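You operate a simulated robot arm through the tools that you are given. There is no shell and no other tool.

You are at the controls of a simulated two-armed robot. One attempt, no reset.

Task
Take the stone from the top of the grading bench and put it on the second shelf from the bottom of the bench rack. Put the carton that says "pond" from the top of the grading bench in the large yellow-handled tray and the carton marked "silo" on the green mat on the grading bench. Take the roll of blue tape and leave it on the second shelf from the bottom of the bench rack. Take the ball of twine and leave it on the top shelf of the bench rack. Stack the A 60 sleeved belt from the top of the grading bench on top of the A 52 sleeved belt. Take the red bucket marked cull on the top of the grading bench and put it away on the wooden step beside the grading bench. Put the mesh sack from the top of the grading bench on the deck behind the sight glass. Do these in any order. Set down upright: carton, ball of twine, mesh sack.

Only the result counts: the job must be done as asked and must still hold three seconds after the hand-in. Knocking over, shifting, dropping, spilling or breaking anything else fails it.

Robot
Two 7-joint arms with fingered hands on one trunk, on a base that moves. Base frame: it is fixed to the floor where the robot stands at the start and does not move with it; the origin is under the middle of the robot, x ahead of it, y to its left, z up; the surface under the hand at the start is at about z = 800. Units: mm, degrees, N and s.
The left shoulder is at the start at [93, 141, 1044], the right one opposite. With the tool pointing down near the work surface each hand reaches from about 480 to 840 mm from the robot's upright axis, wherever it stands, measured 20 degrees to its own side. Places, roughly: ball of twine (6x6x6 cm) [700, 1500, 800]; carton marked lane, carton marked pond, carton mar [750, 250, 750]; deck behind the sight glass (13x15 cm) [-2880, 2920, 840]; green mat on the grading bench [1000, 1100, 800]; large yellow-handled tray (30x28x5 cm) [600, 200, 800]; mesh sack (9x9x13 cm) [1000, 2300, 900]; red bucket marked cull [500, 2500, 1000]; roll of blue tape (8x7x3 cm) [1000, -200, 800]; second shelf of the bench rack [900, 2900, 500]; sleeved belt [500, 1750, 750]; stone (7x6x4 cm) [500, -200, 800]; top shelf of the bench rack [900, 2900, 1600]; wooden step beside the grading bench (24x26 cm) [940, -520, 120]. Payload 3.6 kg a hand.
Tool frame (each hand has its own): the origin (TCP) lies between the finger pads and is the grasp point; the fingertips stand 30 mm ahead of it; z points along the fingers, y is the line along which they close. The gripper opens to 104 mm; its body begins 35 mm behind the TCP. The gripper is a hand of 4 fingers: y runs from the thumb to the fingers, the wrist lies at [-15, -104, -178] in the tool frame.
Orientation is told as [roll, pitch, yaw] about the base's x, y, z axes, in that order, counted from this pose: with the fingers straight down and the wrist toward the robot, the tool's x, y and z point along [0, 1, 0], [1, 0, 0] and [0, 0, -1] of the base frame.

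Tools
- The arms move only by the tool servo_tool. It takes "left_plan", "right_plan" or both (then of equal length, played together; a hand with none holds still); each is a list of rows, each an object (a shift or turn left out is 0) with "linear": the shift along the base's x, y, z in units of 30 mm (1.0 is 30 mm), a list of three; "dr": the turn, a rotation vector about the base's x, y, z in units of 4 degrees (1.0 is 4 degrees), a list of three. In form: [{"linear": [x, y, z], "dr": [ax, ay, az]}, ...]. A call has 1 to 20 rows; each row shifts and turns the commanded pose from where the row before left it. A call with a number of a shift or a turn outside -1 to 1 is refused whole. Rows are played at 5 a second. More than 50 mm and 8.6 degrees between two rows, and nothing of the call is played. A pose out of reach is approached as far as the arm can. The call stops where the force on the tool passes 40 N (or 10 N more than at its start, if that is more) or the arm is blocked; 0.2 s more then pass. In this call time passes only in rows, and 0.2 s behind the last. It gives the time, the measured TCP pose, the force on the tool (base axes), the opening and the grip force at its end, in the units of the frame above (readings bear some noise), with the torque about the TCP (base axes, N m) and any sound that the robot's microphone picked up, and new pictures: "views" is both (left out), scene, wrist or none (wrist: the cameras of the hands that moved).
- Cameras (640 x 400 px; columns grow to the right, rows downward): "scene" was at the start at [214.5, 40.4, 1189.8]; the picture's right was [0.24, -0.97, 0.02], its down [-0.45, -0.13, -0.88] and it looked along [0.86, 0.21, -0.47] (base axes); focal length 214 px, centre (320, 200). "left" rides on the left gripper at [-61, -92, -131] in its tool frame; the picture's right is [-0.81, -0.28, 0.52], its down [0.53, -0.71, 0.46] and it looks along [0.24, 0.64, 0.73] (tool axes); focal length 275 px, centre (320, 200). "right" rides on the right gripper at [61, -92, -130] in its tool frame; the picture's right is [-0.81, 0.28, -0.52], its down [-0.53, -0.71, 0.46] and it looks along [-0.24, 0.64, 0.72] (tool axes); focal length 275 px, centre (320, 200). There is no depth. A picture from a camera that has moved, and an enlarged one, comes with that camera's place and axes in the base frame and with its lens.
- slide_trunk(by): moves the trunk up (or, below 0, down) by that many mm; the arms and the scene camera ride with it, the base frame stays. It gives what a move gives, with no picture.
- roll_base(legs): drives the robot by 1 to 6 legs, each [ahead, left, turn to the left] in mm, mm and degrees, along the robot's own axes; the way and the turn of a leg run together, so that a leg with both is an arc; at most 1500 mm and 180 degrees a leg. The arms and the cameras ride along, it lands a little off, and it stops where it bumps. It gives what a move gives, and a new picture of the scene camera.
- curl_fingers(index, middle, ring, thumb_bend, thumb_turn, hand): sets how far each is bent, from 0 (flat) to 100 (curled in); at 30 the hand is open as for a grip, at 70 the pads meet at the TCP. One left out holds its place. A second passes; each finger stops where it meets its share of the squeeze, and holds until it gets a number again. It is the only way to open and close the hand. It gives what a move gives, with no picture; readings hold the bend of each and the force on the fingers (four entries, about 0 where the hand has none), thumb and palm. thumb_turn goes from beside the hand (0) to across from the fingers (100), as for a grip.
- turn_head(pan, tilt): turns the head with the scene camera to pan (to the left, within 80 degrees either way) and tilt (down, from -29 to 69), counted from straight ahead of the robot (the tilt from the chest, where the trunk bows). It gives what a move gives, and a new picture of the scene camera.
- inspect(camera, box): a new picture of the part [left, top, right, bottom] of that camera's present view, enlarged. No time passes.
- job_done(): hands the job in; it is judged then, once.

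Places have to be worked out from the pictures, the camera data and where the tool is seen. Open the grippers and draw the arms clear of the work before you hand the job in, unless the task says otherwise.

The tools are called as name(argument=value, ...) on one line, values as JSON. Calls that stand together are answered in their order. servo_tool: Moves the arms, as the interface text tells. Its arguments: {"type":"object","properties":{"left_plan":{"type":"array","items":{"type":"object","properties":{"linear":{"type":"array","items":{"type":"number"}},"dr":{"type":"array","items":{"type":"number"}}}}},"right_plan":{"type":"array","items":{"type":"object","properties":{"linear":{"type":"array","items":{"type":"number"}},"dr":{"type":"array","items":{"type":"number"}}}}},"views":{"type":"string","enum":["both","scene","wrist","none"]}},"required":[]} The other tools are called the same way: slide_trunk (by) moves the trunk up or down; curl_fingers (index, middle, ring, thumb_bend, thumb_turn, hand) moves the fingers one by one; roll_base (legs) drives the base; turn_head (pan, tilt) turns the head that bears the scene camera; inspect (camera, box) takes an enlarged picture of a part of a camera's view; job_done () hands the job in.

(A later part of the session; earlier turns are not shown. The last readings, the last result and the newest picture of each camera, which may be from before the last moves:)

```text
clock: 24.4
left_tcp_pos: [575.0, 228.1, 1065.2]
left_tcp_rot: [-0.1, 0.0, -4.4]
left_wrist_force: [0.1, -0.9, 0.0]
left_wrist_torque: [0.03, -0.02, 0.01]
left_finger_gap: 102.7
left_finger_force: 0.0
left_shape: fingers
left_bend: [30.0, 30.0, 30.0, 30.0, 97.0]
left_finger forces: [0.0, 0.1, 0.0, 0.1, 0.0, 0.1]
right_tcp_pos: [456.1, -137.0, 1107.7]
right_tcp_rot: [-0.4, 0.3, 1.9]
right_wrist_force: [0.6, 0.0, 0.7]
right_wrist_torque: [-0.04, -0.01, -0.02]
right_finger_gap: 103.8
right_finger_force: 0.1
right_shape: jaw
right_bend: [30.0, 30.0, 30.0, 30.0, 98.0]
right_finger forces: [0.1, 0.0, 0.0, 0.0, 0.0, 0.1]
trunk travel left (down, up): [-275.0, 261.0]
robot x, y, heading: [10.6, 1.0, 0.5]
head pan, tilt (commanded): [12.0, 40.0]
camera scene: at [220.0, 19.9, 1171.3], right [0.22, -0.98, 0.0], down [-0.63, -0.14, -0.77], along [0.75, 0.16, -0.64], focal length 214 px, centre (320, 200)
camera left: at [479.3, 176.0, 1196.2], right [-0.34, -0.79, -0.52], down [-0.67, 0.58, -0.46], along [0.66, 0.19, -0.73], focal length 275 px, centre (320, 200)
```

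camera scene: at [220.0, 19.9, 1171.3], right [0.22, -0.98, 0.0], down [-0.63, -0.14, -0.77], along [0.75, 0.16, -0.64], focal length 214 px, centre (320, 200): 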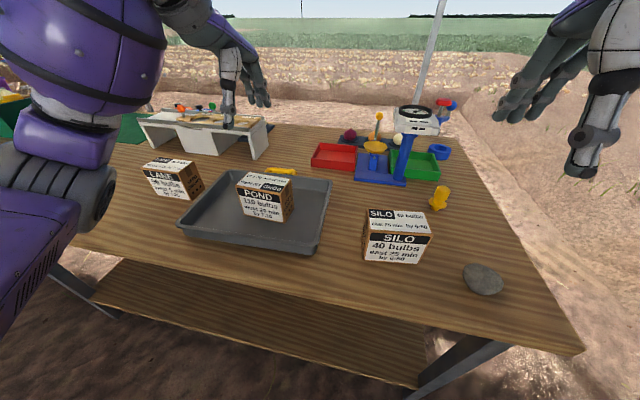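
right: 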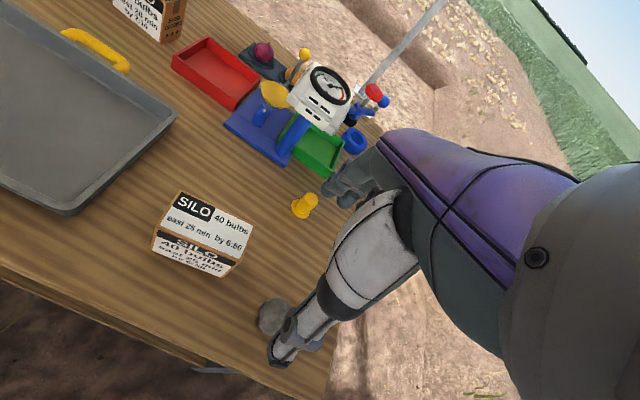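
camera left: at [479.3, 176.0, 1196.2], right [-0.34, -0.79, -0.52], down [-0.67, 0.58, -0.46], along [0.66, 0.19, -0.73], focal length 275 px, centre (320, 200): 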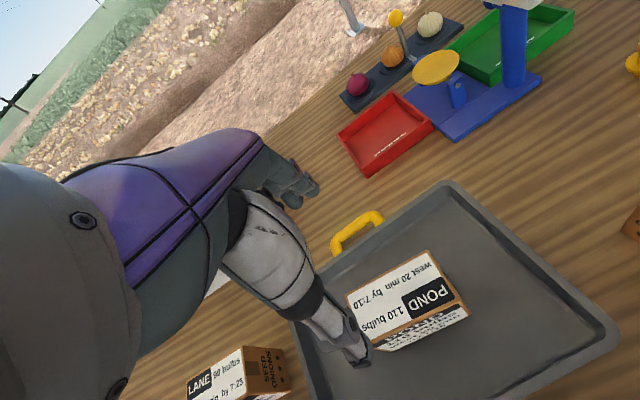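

The pond carton stands in the tray. Before going on I look at the floor to both sides and behind to find what blocked the base.

turn_head(pan=80, tilt=50)

turn_head(pan=-80, tilt=50)

turn_head(pan=-80, tilt=10)

```text
clock: 25.8
left_tcp_pos: [575.4, 229.5, 1064.9]
left_tcp_rot: [0.0, 0.0, -4.4]
left_wrist_force: [-0.3, -0.4, 0.4]
left_wrist_torque: [-0.01, 0.02, -0.02]
left_finger_gap: 102.9
left_finger_force: 0.1
left_shape: fingers
left_bend: [30.0, 30.0, 30.0, 30.0, 97.0]
left_finger forces: [0.1, 0.0, 0.1, 0.1, 0.1, 0.0]
right_tcp_pos: [457.1, -137.5, 1107.6]
right_tcp_rot: [-0.5, 0.1, 1.9]
right_wrist_force: [-0.4, 0.0, 0.3]
right_wrist_torque: [0.0, -0.04, -0.02]
right_finger_gap: 103.9
right_finger_force: 0.1
right_shape: jaw
right_bend: [30.0, 30.0, 30.0, 30.0, 98.0]
right_finger forces: [0.0, 0.0, 0.0, 0.1, 0.0, 0.0]
trunk travel left (down, up): [-275.0, 261.0]
robot x, y, heading: [12.1, -5.9, 0.6]
head pan, tilt (commanded): [80.0, 50.0]
camera scene: at [149.8, 77.5, 1157.2], right [0.99, -0.17, 0.0], down [-0.13, -0.76, -0.64], along [0.11, 0.63, -0.77], focal length 214 px, centre (320, 200)
```

scene: 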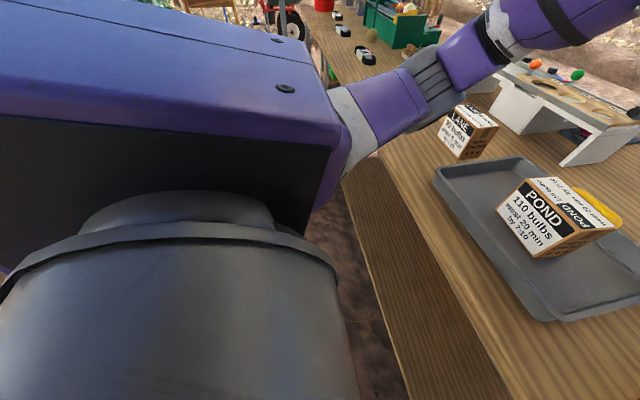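

```text
clock: 28.2
left_tcp_pos: [575.5, 229.3, 1063.5]
left_tcp_rot: [-0.1, 0.2, -4.4]
left_wrist_force: [-0.1, -0.2, -0.4]
left_wrist_torque: [0.0, 0.02, 0.03]
left_finger_gap: 103.0
left_finger_force: 0.1
left_shape: fingers
left_bend: [30.0, 30.0, 30.0, 30.0, 97.0]
left_finger forces: [0.0, 0.0, 0.1, 0.0, 0.0, 0.0]
right_tcp_pos: [456.3, -136.8, 1108.1]
right_tcp_rot: [-0.4, 0.2, 1.8]
right_wrist_force: [0.0, -0.2, 0.4]
right_wrist_torque: [-0.04, 0.03, 0.03]
right_finger_gap: 103.9
right_finger_force: 0.1
right_shape: jaw
right_bend: [30.0, 30.0, 30.0, 30.0, 98.0]
right_finger forces: [0.0, 0.1, 0.1, 0.0, 0.1, 0.0]
trunk travel left (down, up): [-275.0, 261.0]
robot x, y, heading: [10.1, -1.9, 0.4]
head pan, tilt (commanded): [-80.0, 50.0]
camera scene: at [151.0, -74.2, 1157.3], right [-0.98, -0.18, 0.0], down [-0.14, 0.75, -0.64], along [0.12, -0.63, -0.77], focal length 214 px, centre (320, 200)
```

scene: 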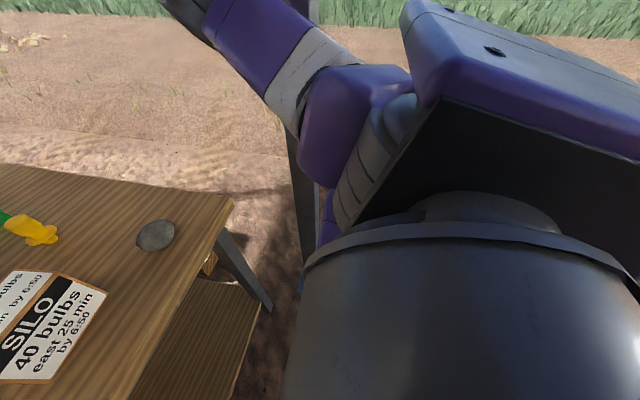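

```text
clock: 29.3
left_tcp_pos: [575.7, 229.1, 1064.6]
left_tcp_rot: [-0.1, 0.1, -4.4]
left_wrist_force: [0.6, -0.3, 1.7]
left_wrist_torque: [-0.01, 0.02, 0.01]
left_finger_gap: 103.1
left_finger_force: 0.0
left_shape: fingers
left_bend: [30.0, 30.0, 30.0, 30.0, 97.0]
left_finger forces: [0.0, 0.0, 0.1, 0.0, 0.1, 0.1]
right_tcp_pos: [458.2, -136.3, 1108.0]
right_tcp_rot: [-0.3, 0.2, 1.8]
right_wrist_force: [-0.2, 0.1, 0.0]
right_wrist_torque: [0.01, -0.04, 0.0]
right_finger_gap: 103.6
right_finger_force: 0.0
right_shape: jaw
right_bend: [30.0, 30.0, 30.0, 30.0, 98.0]
right_finger forces: [0.0, 0.1, 0.0, 0.1, 0.0, 0.0]
trunk travel left (down, up): [-275.0, 261.0]
robot x, y, heading: [13.9, 2.1, 0.3]
head pan, tilt (commanded): [-80.0, 10.0]
camera scene: at [153.9, -89.8, 1219.1], right [-0.98, -0.18, 0.0], down [-0.03, 0.17, -0.98], along [0.18, -0.97, -0.17], focal length 214 px, centre (320, 200)
```

scene: 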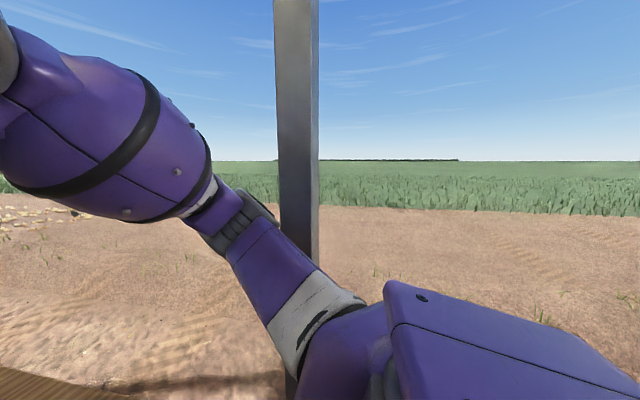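

The canopy pole at about [263,-455] is right behind my right elbow: that is what blocked the backing. I ease forward a little and then sidestep 110 mm left, away from the pole.

roll_base(legs=[[20, 0, 0], [0, 110, 0]])

turn_head(pan=-35, tilt=40)

```text
clock: 31.3
left_tcp_pos: [592.4, 336.1, 1066.5]
left_tcp_rot: [0.0, 0.0, -4.4]
left_wrist_force: [0.8, 0.3, 0.0]
left_wrist_torque: [-0.01, 0.03, 0.0]
left_finger_gap: 103.2
left_finger_force: 0.0
left_shape: fingers
left_bend: [30.0, 30.0, 30.0, 30.0, 97.0]
left_finger forces: [0.0, 0.0, 0.0, 0.0, 0.0, 0.1]
right_tcp_pos: [475.7, -30.0, 1109.3]
right_tcp_rot: [-0.4, 0.1, 1.7]
right_wrist_force: [-0.3, 0.1, 1.1]
right_wrist_torque: [-0.04, -0.01, 0.0]
right_finger_gap: 104.1
right_finger_force: 0.1
right_shape: jaw
right_bend: [30.0, 30.0, 30.0, 30.0, 98.0]
right_finger forces: [0.0, 0.0, 0.0, 0.0, 0.0, 0.0]
trunk travel left (down, up): [-275.0, 261.0]
robot x, y, heading: [33.6, 108.4, 0.4]
head pan, tilt (commanded): [-80.0, 10.0]
camera scene: at [171.8, 17.7, 1219.3], right [-0.98, -0.18, 0.0], down [-0.03, 0.17, -0.98], along [0.18, -0.97, -0.17], focal length 214 px, centre (320, 200)
```

scene: 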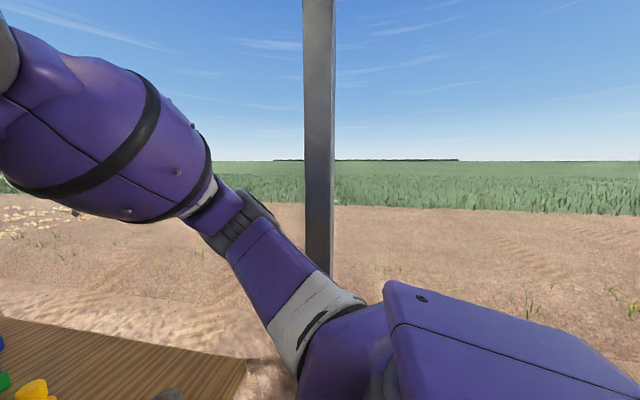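

```text
clock: 32.4
left_tcp_pos: [592.3, 336.1, 1065.3]
left_tcp_rot: [0.0, 0.0, -4.4]
left_wrist_force: [0.4, 0.6, 0.9]
left_wrist_torque: [-0.02, 0.02, 0.0]
left_finger_gap: 103.3
left_finger_force: 0.0
left_shape: fingers
left_bend: [30.0, 30.0, 30.0, 30.0, 97.0]
left_finger forces: [0.0, 0.1, 0.0, 0.0, 0.0, 0.0]
right_tcp_pos: [474.2, -29.5, 1107.5]
right_tcp_rot: [-0.4, 0.2, 1.7]
right_wrist_force: [-0.6, -0.3, 0.8]
right_wrist_torque: [0.01, -0.01, 0.02]
right_finger_gap: 103.6
right_finger_force: 0.1
right_shape: jaw
right_bend: [30.0, 30.0, 30.0, 30.0, 98.0]
right_finger forces: [0.1, 0.0, 0.0, 0.1, 0.0, 0.1]
trunk travel left (down, up): [-275.0, 261.0]
robot x, y, heading: [29.2, 108.2, 0.4]
head pan, tilt (commanded): [-35.0, 40.0]
camera scene: at [224.9, 60.4, 1171.6], right [-0.57, -0.82, 0.0], down [-0.53, 0.36, -0.77], along [0.63, -0.44, -0.64], focal length 214 px, centre (320, 200)
```

scene: 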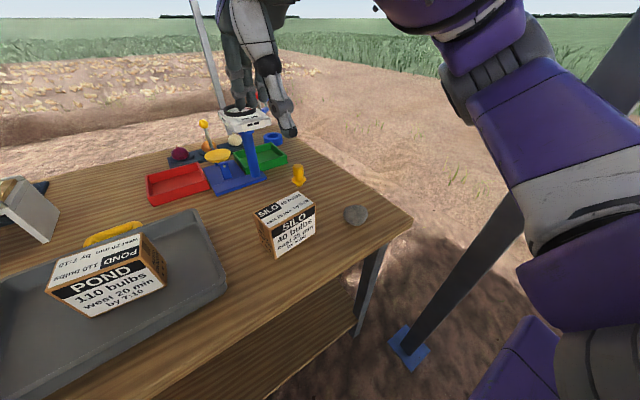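

Clear of the pole now. The stone reads at about [477,-214]; I move the right hand above it.

servo_tool(right_plan=[{"linear": [0.02, -0.87, -0.4]}, {"linear": [0.02, -0.87, -0.5]}, {"linear": [0.02, -0.87, -0.8]}, {"linear": [0.02, -0.87, -0.9]}, {"linear": [0.02, -0.87, -0.9]}, {"linear": [0.0, -0.87, -0.9]}, {"linear": [0.0, -0.87, -0.9]}], views="both")

```text
clock: 34.0
left_tcp_pos: [593.3, 335.5, 1065.5]
left_tcp_rot: [0.1, 0.0, -4.5]
left_wrist_force: [0.6, -0.8, -0.1]
left_wrist_torque: [0.02, -0.01, -0.01]
left_finger_gap: 103.0
left_finger_force: 0.0
left_shape: fingers
left_bend: [30.0, 30.0, 30.0, 30.0, 97.0]
left_finger forces: [0.0, 0.0, 0.1, 0.0, 0.1, 0.0]
right_tcp_pos: [477.6, -214.9, 949.4]
right_tcp_rot: [-0.4, 0.2, 1.7]
right_wrist_force: [-0.5, 0.0, -0.3]
right_wrist_torque: [0.01, 0.0, -0.01]
right_finger_gap: 103.9
right_finger_force: 0.1
right_shape: jaw
right_bend: [30.0, 30.0, 30.0, 30.0, 98.0]
right_finger forces: [0.1, 0.1, 0.1, 0.0, 0.0, 0.0]
trunk travel left (down, up): [-275.0, 261.0]
robot x, y, heading: [34.1, 108.1, 0.5]
head pan, tilt (commanded): [-35.0, 40.0]
camera scene: at [224.5, 60.5, 1171.7], right [-0.57, -0.82, 0.0], down [-0.53, 0.36, -0.77], along [0.63, -0.43, -0.64], focal length 214 px, centre (320, 200)
camera right: at [384.9, -156.1, 1080.4], right [0.3, -0.8, 0.52], down [-0.7, -0.56, -0.45], along [0.65, -0.23, -0.72], focal length 275 px, centre (320, 200)
```

scene: 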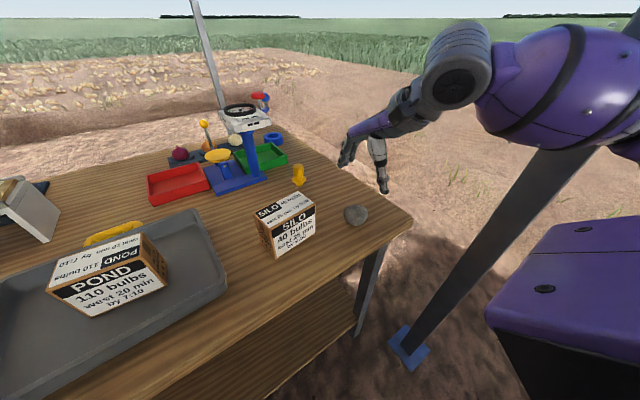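
right: 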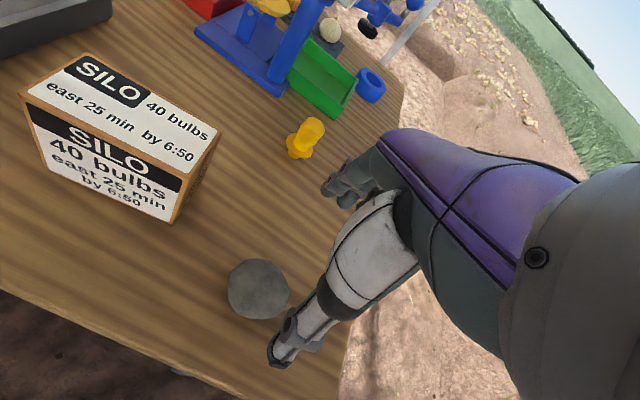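

Stone centre by the wrist camera is [479,-217,820]; the hand is aligned. I descend to z≈835.

servo_tool(right_plan=[{"linear": [0.01, -0.01, -0.9]}, {"linear": [0.01, -0.01, -0.9]}, {"linear": [0.01, 0, -0.9]}, {"linear": [0, 0, -0.7]}, {"linear": [0, 0, -0.4]}], views="both")

```text
clock: 35.2
left_tcp_pos: [593.6, 336.9, 1065.9]
left_tcp_rot: [0.1, 0.0, -4.4]
left_wrist_force: [-0.2, 0.7, 0.3]
left_wrist_torque: [-0.01, 0.03, 0.03]
left_finger_gap: 102.8
left_finger_force: 0.1
left_shape: fingers
left_bend: [30.0, 30.0, 30.0, 30.0, 97.0]
left_finger forces: [0.0, 0.0, 0.0, 0.0, 0.0, 0.0]
right_tcp_pos: [480.6, -213.8, 836.2]
right_tcp_rot: [-0.4, 0.1, 1.8]
right_wrist_force: [-0.6, -0.6, -0.2]
right_wrist_torque: [0.04, -0.01, 0.03]
right_finger_gap: 103.6
right_finger_force: 0.1
right_shape: jaw
right_bend: [30.0, 30.0, 30.0, 30.0, 98.0]
right_finger forces: [0.0, 0.1, 0.0, 0.0, 0.0, 0.0]
trunk travel left (down, up): [-275.0, 261.0]
robot x, y, heading: [30.4, 108.1, 0.5]
head pan, tilt (commanded): [-35.0, 40.0]
camera scene: at [225.0, 60.5, 1171.6], right [-0.57, -0.82, 0.0], down [-0.53, 0.36, -0.77], along [0.63, -0.43, -0.64], focal length 214 px, centre (320, 200)
camera right: at [386.8, -154.4, 966.2], right [0.3, -0.8, 0.52], down [-0.7, -0.56, -0.45], along [0.65, -0.23, -0.72], focal length 275 px, centre (320, 200)
```

scene: 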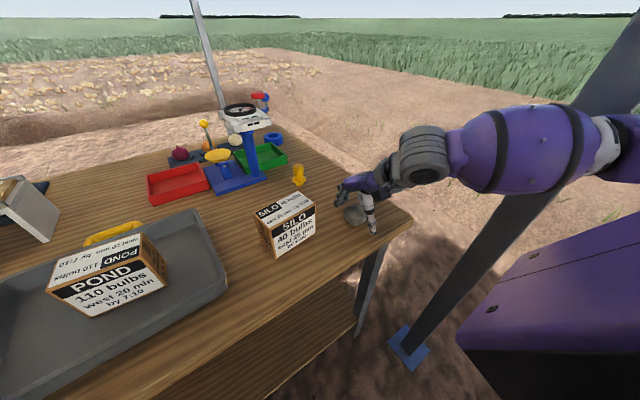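
right: 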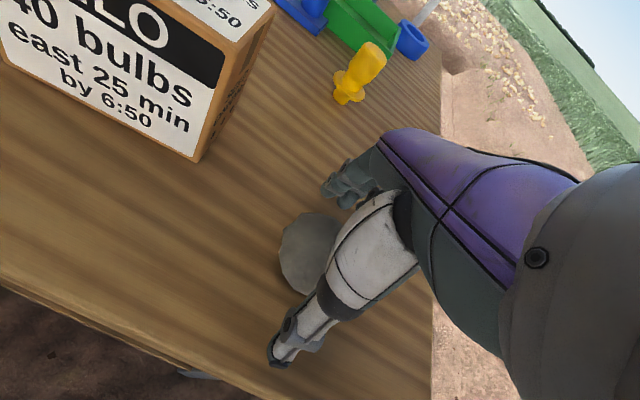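

The stone is between thumb and fingers with the tips just above the table. I close the right hand on it.

curl_fingers(hand="right", index=75, middle=75, ring=75, thumb_bend=75)

inspect(camera="right", box=[220, 130, 460, 380])

```text
clock: 36.2
left_tcp_pos: [593.1, 335.5, 1066.1]
left_tcp_rot: [-0.1, -0.1, -4.5]
left_wrist_force: [0.4, 0.2, 0.7]
left_wrist_torque: [-0.01, -0.02, -0.04]
left_finger_gap: 103.0
left_finger_force: 0.1
left_shape: fingers
left_bend: [30.0, 30.0, 30.0, 30.0, 97.0]
left_finger forces: [0.0, 0.1, 0.1, 0.0, 0.0, 0.0]
right_tcp_pos: [479.7, -213.2, 834.8]
right_tcp_rot: [-0.4, 0.1, 1.7]
right_wrist_force: [0.1, 0.0, -3.2]
right_wrist_torque: [-0.02, -0.06, -0.02]
right_finger_gap: 37.4
right_finger_force: 21.2
right_shape: fingers
right_bend: [71.0, 62.0, 74.0, 51.0, 93.0]
right_finger forces: [7.5, 9.9, 4.4, 0.0, 20.8, 0.0]
trunk travel left (down, up): [-275.0, 261.0]
robot x, y, heading: [31.5, 111.4, 0.3]
head pan, tilt (commanded): [-35.0, 40.0]
```

```text
1.60 times, centred on (340, 255) of right
camera zoom: at [387.0, -154.4, 966.1], right [0.3, -0.8, 0.52], down [-0.7, -0.56, -0.45], along [0.65, -0.23, -0.72], focal length 440 px, centre (288, 112)
```

zoom: 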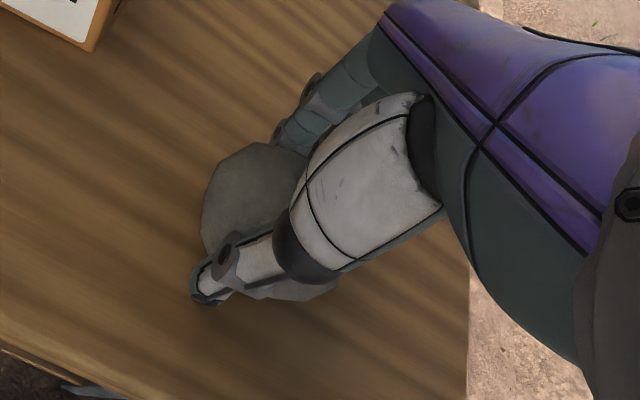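

Grip force 21 N. I lift slowly and check that the stone comes along.

servo_tool(right_plan=[{"linear": [0, 0, 0.4]}, {"linear": [0, 0, 0.6]}, {"linear": [0, 0, 0.8]}, {"linear": [0, 0, 0.9]}], views="both")

inspect(camera="scene", box=[300, 130, 460, 260])

```text
clock: 37.2
left_tcp_pos: [593.2, 336.7, 1066.2]
left_tcp_rot: [0.0, 0.0, -4.4]
left_wrist_force: [0.0, -0.2, 0.6]
left_wrist_torque: [-0.01, 0.03, 0.02]
left_finger_gap: 103.0
left_finger_force: 0.0
left_shape: fingers
left_bend: [30.0, 30.0, 30.0, 30.0, 97.0]
left_finger forces: [0.0, 0.1, 0.0, 0.0, 0.0, 0.0]
right_tcp_pos: [478.1, -212.5, 916.2]
right_tcp_rot: [-0.4, 0.1, 1.8]
right_wrist_force: [0.7, 0.9, -3.3]
right_wrist_torque: [-0.02, -0.04, 0.03]
right_finger_gap: 37.5
right_finger_force: 21.2
right_shape: fingers
right_bend: [71.0, 62.0, 74.0, 51.0, 93.0]
right_finger forces: [7.6, 9.9, 4.5, 0.0, 20.7, 0.0]
trunk travel left (down, up): [-275.0, 261.0]
robot x, y, heading: [34.5, 107.1, 0.3]
head pan, tilt (commanded): [-35.0, 40.0]
camera scene: at [225.0, 60.5, 1171.6], right [-0.57, -0.82, 0.0], down [-0.53, 0.36, -0.77], along [0.63, -0.43, -0.64], focal length 214 px, centre (320, 200)
camera right: at [386.2, -154.4, 1047.5], right [0.3, -0.8, 0.52], down [-0.7, -0.56, -0.45], along [0.65, -0.23, -0.72], focal length 275 px, centre (320, 200)
```

scene: 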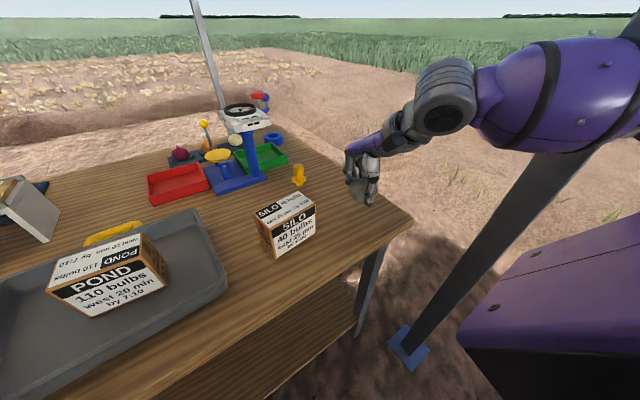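
right: 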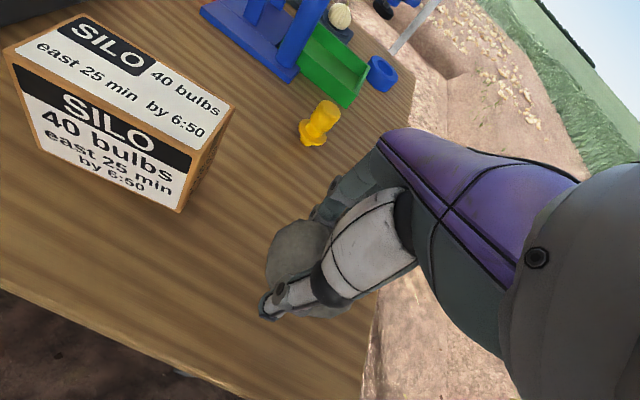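

```text
3.08 times, centred on (380, 195) of scene
camera zoom: at [225.0, 60.5, 1171.6], right [-0.57, -0.82, 0.0], down [-0.53, 0.36, -0.77], along [0.63, -0.43, -0.64], focal length 660 px, centre (135, 215)
```

zoom: 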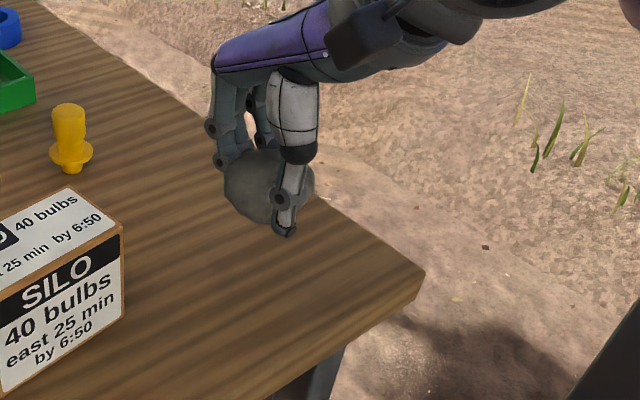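

The stone is held firmly. I bring the right hand up and in to about [440,-40,1090] so I can turn the base clear of the pole.

servo_tool(right_plan=[{"linear": [0, 0, 0.95]}, {"linear": [0, 0.3, 0.95]}, {"linear": [-0.2, 0.9, 0.9]}, {"linear": [-0.2, 0.9, 0.9]}, {"linear": [-0.2, 0.9, 0.9]}, {"linear": [-0.3, 0.9, 0.8]}, {"linear": [-0.3, 0.9, 0.4]}, {"linear": [0, 0.9, 0]}], views="scene")

```text
clock: 39.0
left_tcp_pos: [594.0, 335.6, 1065.5]
left_tcp_rot: [0.0, 0.0, -4.4]
left_wrist_force: [-0.9, 0.5, 0.0]
left_wrist_torque: [-0.03, 0.01, -0.01]
left_finger_gap: 103.2
left_finger_force: 0.0
left_shape: fingers
left_bend: [30.0, 30.0, 30.0, 30.0, 97.0]
left_finger forces: [0.0, 0.1, 0.0, 0.0, 0.1, 0.1]
right_tcp_pos: [444.3, -41.4, 1090.1]
right_tcp_rot: [-0.4, 0.2, 1.7]
right_wrist_force: [-0.8, 0.9, -3.1]
right_wrist_torque: [0.01, -0.05, -0.02]
right_finger_gap: 37.3
right_finger_force: 21.3
right_shape: fingers
right_bend: [71.0, 62.0, 74.0, 51.0, 93.0]
right_finger forces: [7.6, 9.8, 4.9, 0.1, 20.7, 0.1]
trunk travel left (down, up): [-275.0, 261.0]
robot x, y, heading: [29.8, 107.8, 0.2]
head pan, tilt (commanded): [-35.0, 40.0]
camera scene: at [225.4, 61.1, 1171.5], right [-0.57, -0.82, 0.0], down [-0.53, 0.36, -0.77], along [0.63, -0.43, -0.64], focal length 214 px, centre (320, 200)
```

scene: 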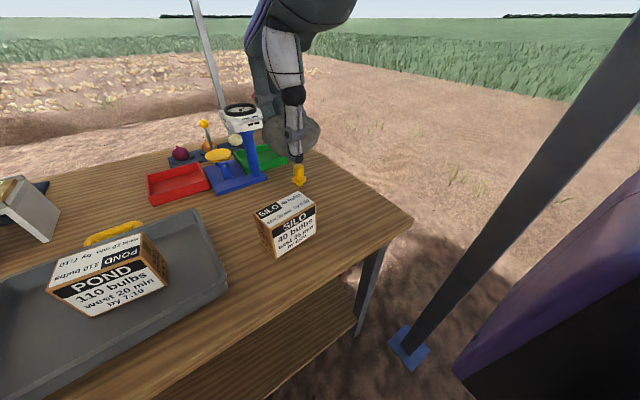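

I turn the base 30° to the right in place so the left hand faces the silo carton.

roll_base(legs=[[0, 0, -30]])

turn_head(pan=15, tilt=45)

```text
clock: 40.9
left_tcp_pos: [631.0, 25.7, 1066.1]
left_tcp_rot: [0.0, 0.0, -34.4]
left_wrist_force: [-0.2, 0.4, 0.0]
left_wrist_torque: [0.03, 0.01, 0.02]
left_finger_gap: 103.0
left_finger_force: 0.1
left_shape: fingers
left_bend: [30.0, 30.0, 30.0, 30.0, 97.0]
left_finger forces: [0.0, 0.0, 0.0, 0.0, 0.1, 0.1]
right_tcp_pos: [313.7, -227.7, 1089.3]
right_tcp_rot: [-0.3, 0.1, -28.3]
right_wrist_force: [-0.9, -0.8, -2.7]
right_wrist_torque: [-0.03, -0.05, 0.01]
right_finger_gap: 37.4
right_finger_force: 21.5
right_shape: fingers
right_bend: [71.0, 62.0, 74.0, 52.0, 93.0]
right_finger forces: [7.7, 9.9, 5.1, 0.0, 20.7, 0.0]
trunk travel left (down, up): [-275.0, 261.0]
robot x, y, heading: [32.6, 105.2, -29.4]
head pan, tilt (commanded): [-35.0, 40.0]
camera scene: at [175.4, -30.2, 1171.6], right [-0.9, -0.43, 0.0], down [-0.28, 0.58, -0.77], along [0.33, -0.69, -0.64], focal length 214 px, centre (320, 200)
```

scene: 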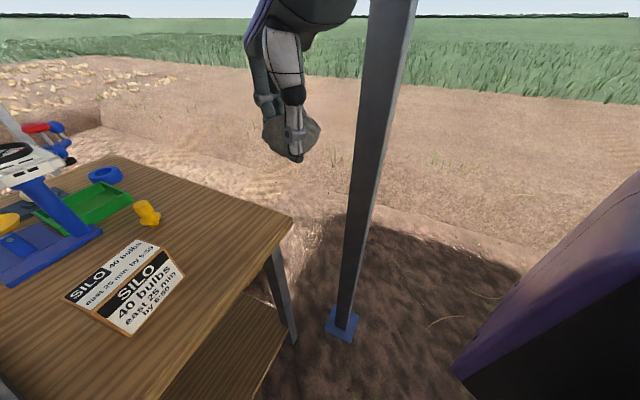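

```text
clock: 42.1
left_tcp_pos: [632.2, 24.7, 1065.5]
left_tcp_rot: [-0.1, 0.0, -34.4]
left_wrist_force: [0.3, -0.3, 0.1]
left_wrist_torque: [0.01, 0.0, 0.01]
left_finger_gap: 102.6
left_finger_force: 0.0
left_shape: fingers
left_bend: [30.0, 30.0, 30.0, 30.0, 97.0]
left_finger forces: [0.0, 0.0, 0.0, 0.0, 0.1, 0.0]
right_tcp_pos: [313.2, -227.8, 1090.0]
right_tcp_rot: [-0.4, 0.1, -28.4]
right_wrist_force: [0.5, 0.0, -2.7]
right_wrist_torque: [-0.01, -0.04, -0.02]
right_finger_gap: 37.4
right_finger_force: 21.9
right_shape: fingers
right_bend: [71.0, 62.0, 74.0, 52.0, 93.0]
right_finger forces: [7.7, 10.0, 5.1, 0.0, 20.8, 0.0]
trunk travel left (down, up): [-275.0, 261.0]
robot x, y, heading: [28.5, 106.9, -29.4]
head pan, tilt (commanded): [15.0, 45.0]
camera scene: at [217.6, 26.1, 1164.3], right [-0.25, -0.97, 0.0], down [-0.68, 0.18, -0.71], along [0.68, -0.18, -0.71], focal length 214 px, centre (320, 200)
```

scene: 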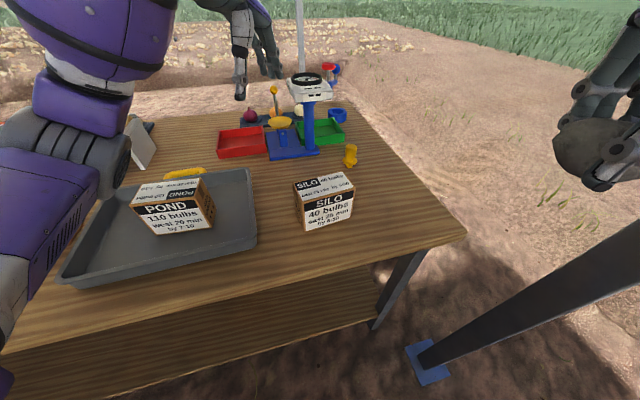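

Zoom on the silo carton to get its corners.

inspect(camera="scene", box=[270, 150, 390, 250])

inspect(camera="left", box=[0, 0, 640, 400])

```text
4.00 times, centred on (330, 200) of scene
camera zoom: at [217.6, 26.1, 1164.3], right [-0.25, -0.97, 0.0], down [-0.68, 0.18, -0.71], along [0.68, -0.18, -0.71], focal length 858 px, centre (280, 200)
```

zoom: 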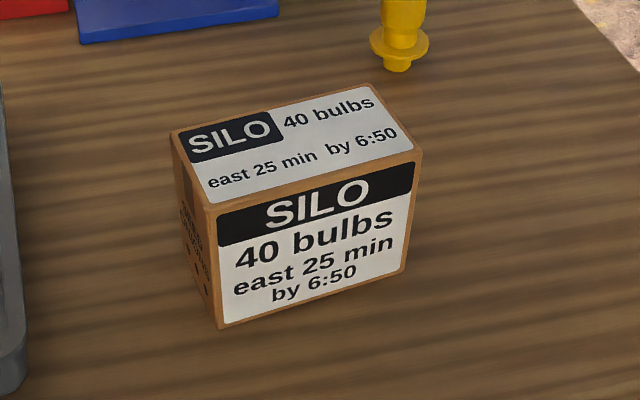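

```text
1.00 times, centred on (320, 200) of left (not enlarged: the box is as wide or as high as the picture)
camera zoom: at [521.8, 26.9, 1196.6], right [-0.69, -0.51, -0.52], down [-0.29, 0.84, -0.46], along [0.67, -0.16, -0.72], focal length 275 px, centre (320, 200)
```

zoom: 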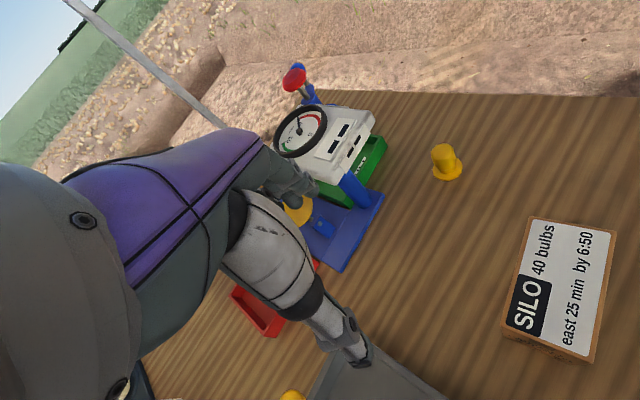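

Silo carton centre ≈ [520,-62], top z≈886, yaw ≈ +6.5°. I swing the left hand above it, turning +41° as it goes, staying high.

servo_tool(left_plan=[{"linear": [-0.34, -0.264, -0.1], "dr": [0, 0, 0.93]}, {"linear": [-0.34, -0.264, -0.1], "dr": [0, 0, 0.93]}, {"linear": [-0.34, -0.264, -0.1], "dr": [0, 0, 0.93]}, {"linear": [-0.34, -0.264, -0.1], "dr": [0, 0, 0.93]}, {"linear": [-0.34, -0.264, -0.2], "dr": [0, 0, 0.93]}, {"linear": [-0.34, -0.264, -0.2], "dr": [0, 0, 0.93]}, {"linear": [-0.34, -0.264, -0.2], "dr": [0, 0, 0.93]}, {"linear": [-0.34, -0.264, -0.2], "dr": [0, 0, 0.93]}, {"linear": [-0.34, -0.264, -0.3], "dr": [0, 0, 0.93]}, {"linear": [-0.34, -0.264, -0.3], "dr": [0, 0, 0.93]}, {"linear": [-0.34, -0.264, -0.3], "dr": [0, 0, 0.93]}], views="both")

```text
clock: 44.5
left_tcp_pos: [519.1, -62.1, 1001.8]
left_tcp_rot: [0.0, 0.0, 6.6]
left_wrist_force: [-0.7, 0.1, -0.3]
left_wrist_torque: [0.01, -0.01, 0.01]
left_finger_gap: 103.1
left_finger_force: 0.1
left_shape: fingers
left_bend: [30.0, 30.0, 30.0, 30.0, 97.0]
left_finger forces: [0.2, 0.1, 0.0, 0.1, 0.0, 0.1]
right_tcp_pos: [314.2, -228.5, 1090.1]
right_tcp_rot: [-0.4, 0.1, -28.4]
right_wrist_force: [0.4, -0.1, -3.5]
right_wrist_torque: [-0.03, -0.05, 0.01]
right_finger_gap: 37.6
right_finger_force: 20.7
right_shape: fingers
right_bend: [71.0, 62.0, 74.0, 52.0, 93.0]
right_finger forces: [7.8, 9.9, 5.1, 0.1, 20.6, 0.0]
trunk travel left (down, up): [-275.0, 261.0]
robot x, y, heading: [32.1, 105.9, -29.5]
head pan, tilt (commanded): [15.0, 45.0]
camera scene: at [217.5, 25.9, 1164.3], right [-0.25, -0.97, 0.0], down [-0.68, 0.18, -0.71], along [0.68, -0.18, -0.71], focal length 214 px, centre (320, 200)
camera left: at [435.4, -132.9, 1132.0], right [-0.18, -0.84, -0.52], down [-0.77, 0.45, -0.46], along [0.61, 0.32, -0.72], focal length 275 px, centre (320, 200)
```

scene: 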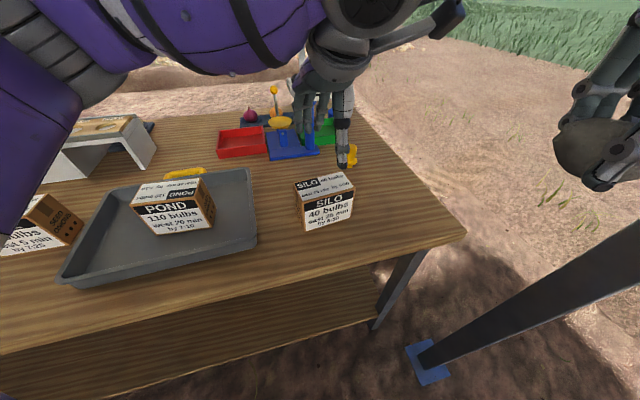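
left: 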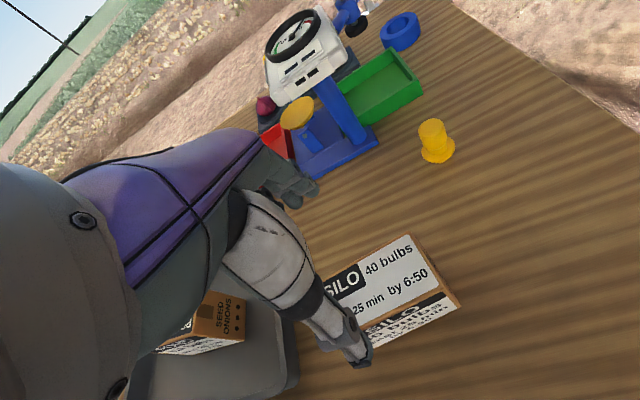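

Aligned: carton x 490–554, y -115…-8 under the hand. Descend to z≈857.

servo_tool(left_plan=[{"linear": [0.02, 0.03, -0.95]}, {"linear": [0.02, 0.03, -0.95]}, {"linear": [0.02, 0, -0.95]}, {"linear": [0.02, 0, -0.95]}, {"linear": [0, 0, -0.8]}, {"linear": [0, 0, -0.22]}], views="both")

```text
clock: 45.9
left_tcp_pos: [522.1, -61.0, 859.0]
left_tcp_rot: [-0.1, 0.0, 6.6]
left_wrist_force: [0.4, -0.2, 0.5]
left_wrist_torque: [-0.02, -0.03, -0.01]
left_finger_gap: 103.2
left_finger_force: 0.3
left_shape: fingers
left_bend: [30.0, 30.0, 30.0, 30.0, 97.0]
left_finger forces: [0.1, 0.0, 0.0, 0.0, 0.6, 0.1]
right_tcp_pos: [313.4, -227.6, 1089.0]
right_tcp_rot: [-0.2, 0.1, -28.3]
right_wrist_force: [0.3, -0.5, -3.2]
right_wrist_torque: [0.01, -0.02, -0.01]
right_finger_gap: 37.2
right_finger_force: 21.6
right_shape: fingers
right_bend: [71.0, 62.0, 74.0, 52.0, 93.0]
right_finger forces: [7.8, 9.9, 5.2, 0.0, 20.6, 0.0]
trunk travel left (down, up): [-275.0, 261.0]
robot x, y, heading: [31.9, 105.5, -29.3]
head pan, tilt (commanded): [15.0, 45.0]
camera scene: at [217.5, 26.2, 1164.4], right [-0.25, -0.97, 0.0], down [-0.68, 0.18, -0.71], along [0.68, -0.18, -0.71], focal length 214 px, centre (320, 200)
camera left: at [437.9, -131.1, 989.7], right [-0.18, -0.84, -0.52], down [-0.77, 0.45, -0.46], along [0.61, 0.31, -0.72], focal length 275 px, centre (320, 200)
```

scene: 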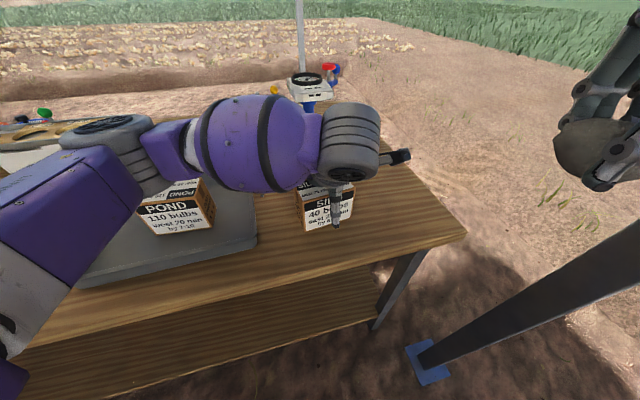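
left: 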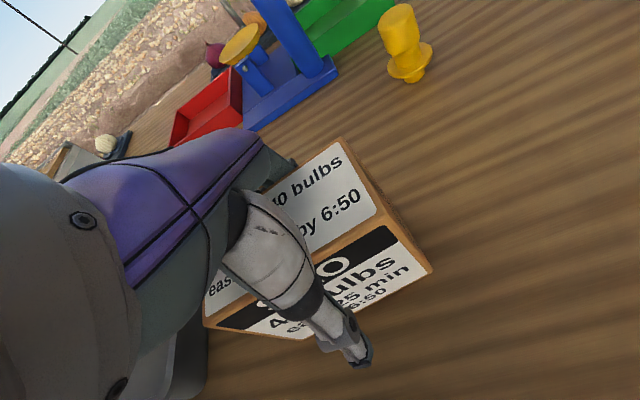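

Hand is in place around the carton. Close the left hand.

curl_fingers(hand="left", index=70, middle=70, ring=70, thumb_bend=70)

servo_tool(left_plan=[{"linear": [0, 0, 0.6]}, {"linear": [0, 0, 0.9]}, {"linear": [0, 0, 0.9]}, {"linear": [0, 0, 0.9]}, {"linear": [0, 0, 0.9]}], views="both")

```text
clock: 46.9
left_tcp_pos: [522.1, -60.6, 859.6]
left_tcp_rot: [0.0, -0.1, 6.5]
left_wrist_force: [1.7, -0.8, 5.4]
left_wrist_torque: [-0.02, -0.32, -0.13]
left_finger_gap: 56.6
left_finger_force: 34.0
left_shape: fingers
left_bend: [44.0, 52.0, 52.0, 61.0, 96.0]
left_finger forces: [19.3, 7.0, 7.4, 0.0, 33.5, 0.0]
right_tcp_pos: [313.2, -228.3, 1089.2]
right_tcp_rot: [-0.3, 0.1, -28.3]
right_wrist_force: [-0.4, 0.2, -3.3]
right_wrist_torque: [-0.04, -0.06, 0.01]
right_finger_gap: 37.3
right_finger_force: 21.9
right_shape: fingers
right_bend: [71.0, 62.0, 74.0, 52.0, 93.0]
right_finger forces: [7.8, 9.9, 5.2, 0.0, 20.6, 0.0]
trunk travel left (down, up): [-275.0, 261.0]
robot x, y, heading: [31.8, 107.7, -29.5]
head pan, tilt (commanded): [15.0, 45.0]
```

```text
clock: 48.1
left_tcp_pos: [521.3, -59.8, 983.3]
left_tcp_rot: [0.2, 0.0, 6.5]
left_wrist_force: [-0.2, 0.2, -3.7]
left_wrist_torque: [0.01, -0.01, 0.0]
left_finger_gap: 56.5
left_finger_force: 31.8
left_shape: fingers
left_bend: [44.0, 53.0, 52.0, 61.0, 96.0]
left_finger forces: [17.3, 6.3, 6.6, 0.0, 31.9, 0.1]
right_tcp_pos: [313.3, -228.5, 1091.1]
right_tcp_rot: [-0.4, 0.1, -28.4]
right_wrist_force: [0.2, -0.5, -2.9]
right_wrist_torque: [-0.01, 0.02, 0.01]
right_finger_gap: 37.4
right_finger_force: 21.8
right_shape: fingers
right_bend: [71.0, 62.0, 74.0, 52.0, 93.0]
right_finger forces: [7.6, 9.8, 5.3, 0.0, 20.6, 0.0]
trunk travel left (down, up): [-275.0, 261.0]
robot x, y, heading: [29.6, 108.4, -29.6]
head pan, tilt (commanded): [15.0, 45.0]
camera scene: at [217.6, 26.2, 1164.3], right [-0.25, -0.97, 0.0], down [-0.68, 0.18, -0.71], along [0.68, -0.18, -0.71], focal length 214 px, centre (320, 200)
camera left: at [438.3, -130.3, 1113.8], right [-0.18, -0.84, -0.52], down [-0.77, 0.45, -0.45], along [0.61, 0.32, -0.73], focal length 275 px, centre (320, 200)
```

scene: 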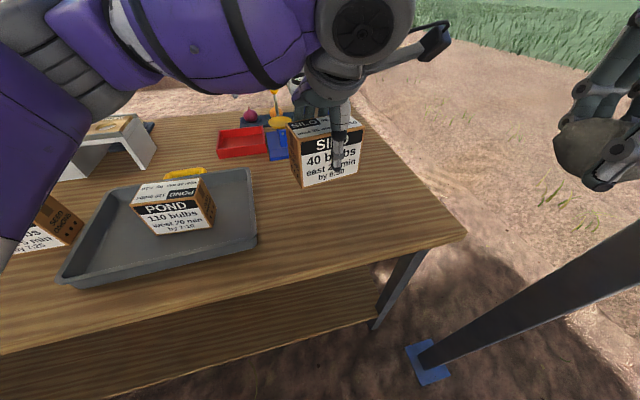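
left: 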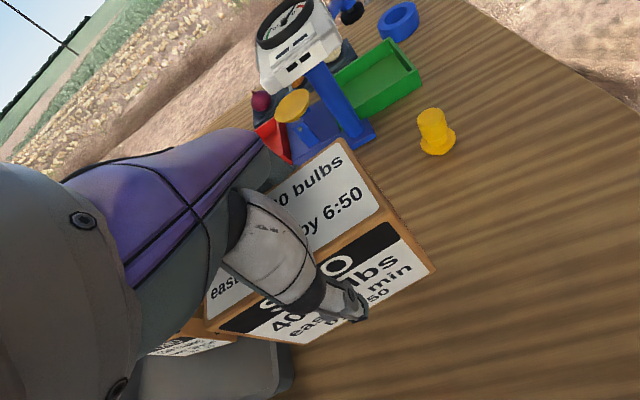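

Silo carton is held. I raise it to z≈1095 and turn the base back to heading 0.

servo_tool(left_plan=[{"linear": [0, 0, 0.9]}, {"linear": [0, 0, 0.9]}, {"linear": [0, 0, 0.9]}, {"linear": [0, 0, 0.9]}], views="none")

roll_base(legs=[[0, 0, 29.5]])

turn_head(pan=50, tilt=30)

```text
clock: 49.1
left_tcp_pos: [521.8, -60.7, 1093.5]
left_tcp_rot: [0.0, 0.0, 6.6]
left_wrist_force: [0.3, 0.3, -4.5]
left_wrist_torque: [0.02, -0.02, 0.0]
left_finger_gap: 56.4
left_finger_force: 30.4
left_shape: fingers
left_bend: [44.0, 53.0, 52.0, 61.0, 96.0]
left_finger forces: [17.0, 6.2, 6.4, 0.1, 31.4, 0.1]
right_tcp_pos: [312.2, -228.1, 1088.6]
right_tcp_rot: [-0.4, 0.1, -28.3]
right_wrist_force: [-0.1, 0.1, -3.0]
right_wrist_torque: [-0.04, -0.05, 0.02]
right_finger_gap: 37.3
right_finger_force: 21.7
right_shape: fingers
right_bend: [71.0, 62.0, 74.0, 52.0, 93.0]
right_finger forces: [7.7, 9.9, 5.3, 0.0, 20.6, 0.0]
trunk travel left (down, up): [-275.0, 261.0]
robot x, y, heading: [34.7, 107.8, -29.5]
head pan, tilt (commanded): [15.0, 45.0]
```

```text
clock: 50.9
left_tcp_pos: [541.0, 203.7, 1093.3]
left_tcp_rot: [0.0, 0.0, 36.1]
left_wrist_force: [0.3, -0.6, -5.0]
left_wrist_torque: [0.0, -0.03, 0.01]
left_finger_gap: 56.8
left_finger_force: 29.5
left_shape: fingers
left_bend: [44.0, 53.0, 52.0, 61.0, 96.0]
left_finger forces: [16.4, 6.1, 6.5, 0.0, 30.6, 0.0]
right_tcp_pos: [442.6, -45.2, 1088.9]
right_tcp_rot: [-0.4, 0.3, 1.3]
right_wrist_force: [0.1, 0.3, -2.6]
right_wrist_torque: [-0.01, -0.04, -0.02]
right_finger_gap: 37.3
right_finger_force: 22.1
right_shape: fingers
right_bend: [71.0, 62.0, 74.0, 52.0, 93.0]
right_finger forces: [7.8, 9.9, 5.5, 0.0, 20.6, 0.0]
trunk travel left (down, up): [-275.0, 261.0]
robot x, y, heading: [32.3, 107.2, 0.1]
head pan, tilt (commanded): [15.0, 45.0]
camera scene: at [234.0, 128.9, 1164.3], right [0.26, -0.97, 0.0], down [-0.68, -0.18, -0.71], along [0.68, 0.18, -0.71], focal length 214 px, centre (320, 200)
```

scene: 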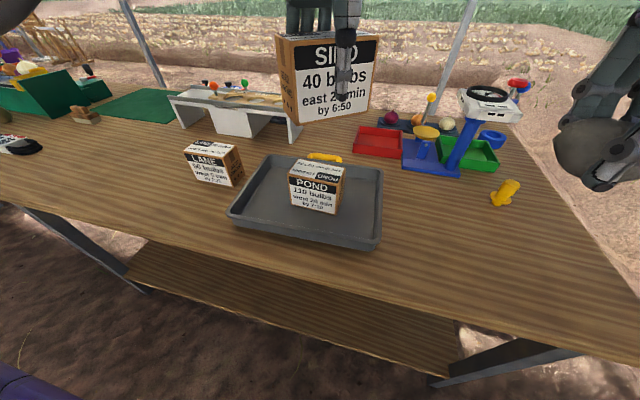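

```text
clock: 52.0
left_tcp_pos: [541.4, 203.9, 1093.7]
left_tcp_rot: [0.1, 0.0, 36.2]
left_wrist_force: [-1.2, -0.2, -4.7]
left_wrist_torque: [-0.01, 0.03, -0.02]
left_finger_gap: 56.4
left_finger_force: 29.7
left_shape: fingers
left_bend: [44.0, 53.0, 52.0, 61.0, 96.0]
left_finger forces: [16.4, 6.2, 6.5, 0.1, 30.5, 0.0]
right_tcp_pos: [441.6, -45.1, 1090.2]
right_tcp_rot: [-0.4, 0.3, 1.3]
right_wrist_force: [0.4, -0.5, -3.6]
right_wrist_torque: [0.03, -0.06, -0.02]
right_finger_gap: 37.4
right_finger_force: 21.8
right_shape: fingers
right_bend: [71.0, 62.0, 74.0, 52.0, 93.0]
right_finger forces: [7.8, 10.0, 5.3, 0.0, 20.6, 0.0]
trunk travel left (down, up): [-275.0, 261.0]
robot x, y, heading: [29.7, 108.2, -0.4]
head pan, tilt (commanded): [50.0, 30.0]
camera scene: at [213.6, 177.0, 1186.8], right [0.77, -0.64, 0.0], down [-0.32, -0.38, -0.87], along [0.56, 0.66, -0.5], focal length 214 px, centre (320, 200)
```

scene: 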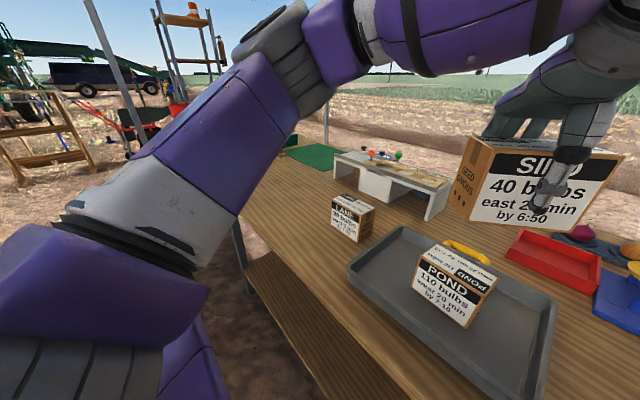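

I turn the held silo carton back to yaw ≈0 and shift the hand a bit to the left, to a relaxed carry pose.

servo_tool(left_plan=[{"linear": [0, 0.35, 0], "dr": [0, 0, -1]}, {"linear": [0, 0.35, 0], "dr": [0, 0, -1]}, {"linear": [0, 0.35, 0], "dr": [0, 0, -1]}, {"linear": [0, 0.35, 0], "dr": [0, 0, -1]}, {"linear": [0, 0.35, 0], "dr": [0, 0, -1]}, {"linear": [0, 0.35, 0], "dr": [0, 0, -1]}, {"linear": [0, 0.35, 0], "dr": [0, 0, -1]}, {"linear": [0, 0.35, 0], "dr": [0, 0, -1]}, {"linear": [0, 0.35, 0], "dr": [0, 0, -1]}], views="none")

turn_head(pan=35, tilt=35)

```text
clock: 54.0
left_tcp_pos: [541.0, 300.4, 1092.7]
left_tcp_rot: [0.0, 0.1, -0.1]
left_wrist_force: [0.8, 0.0, -4.3]
left_wrist_torque: [-0.01, -0.02, -0.02]
left_finger_gap: 56.2
left_finger_force: 29.5
left_shape: fingers
left_bend: [44.0, 53.0, 52.0, 61.0, 96.0]
left_finger forces: [16.4, 6.2, 6.6, 0.1, 30.4, 0.1]
right_tcp_pos: [442.5, -44.7, 1088.8]
right_tcp_rot: [-0.3, 0.3, 1.2]
right_wrist_force: [0.2, -0.3, -3.1]
right_wrist_torque: [0.03, -0.03, 0.0]
right_finger_gap: 37.1
right_finger_force: 21.9
right_shape: fingers
right_bend: [71.0, 62.0, 74.0, 52.0, 93.0]
right_finger forces: [7.8, 9.8, 5.5, 0.0, 20.6, 0.0]
trunk travel left (down, up): [-275.0, 261.0]
robot x, y, heading: [32.8, 106.2, 0.1]
head pan, tilt (commanded): [50.0, 30.0]
```

```text
clock: 54.7
left_tcp_pos: [540.6, 299.0, 1092.4]
left_tcp_rot: [0.0, 0.0, 0.1]
left_wrist_force: [0.1, -0.4, -4.8]
left_wrist_torque: [-0.01, -0.02, -0.01]
left_finger_gap: 56.4
left_finger_force: 29.5
left_shape: fingers
left_bend: [44.0, 53.0, 52.0, 61.0, 96.0]
left_finger forces: [16.4, 6.2, 6.5, 0.0, 30.4, 0.0]
right_tcp_pos: [443.7, -43.6, 1089.1]
right_tcp_rot: [-0.4, 0.3, 1.2]
right_wrist_force: [-0.4, -0.6, -2.7]
right_wrist_torque: [0.0, -0.04, -0.02]
right_finger_gap: 37.3
right_finger_force: 21.6
right_shape: fingers
right_bend: [71.0, 62.0, 74.0, 52.0, 93.0]
right_finger forces: [7.8, 9.9, 5.5, 0.0, 20.6, 0.0]
trunk travel left (down, up): [-275.0, 261.0]
robot x, y, heading: [29.5, 110.5, -0.2]
head pan, tilt (commanded): [35.0, 35.0]
camera scene: at [227.5, 158.5, 1179.1], right [0.57, -0.82, 0.0], down [-0.47, -0.33, -0.82], along [0.67, 0.47, -0.57], focal length 214 px, centre (320, 200)
```

scene: 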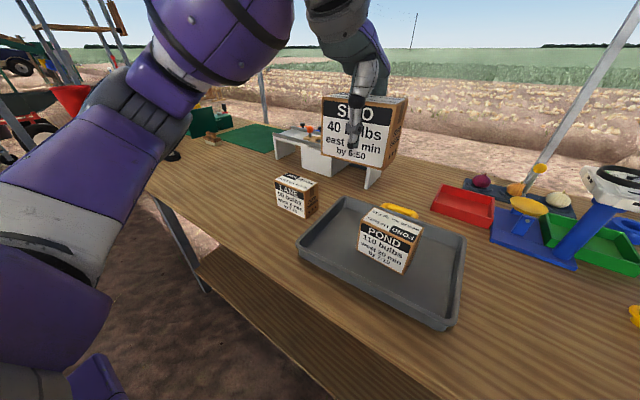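

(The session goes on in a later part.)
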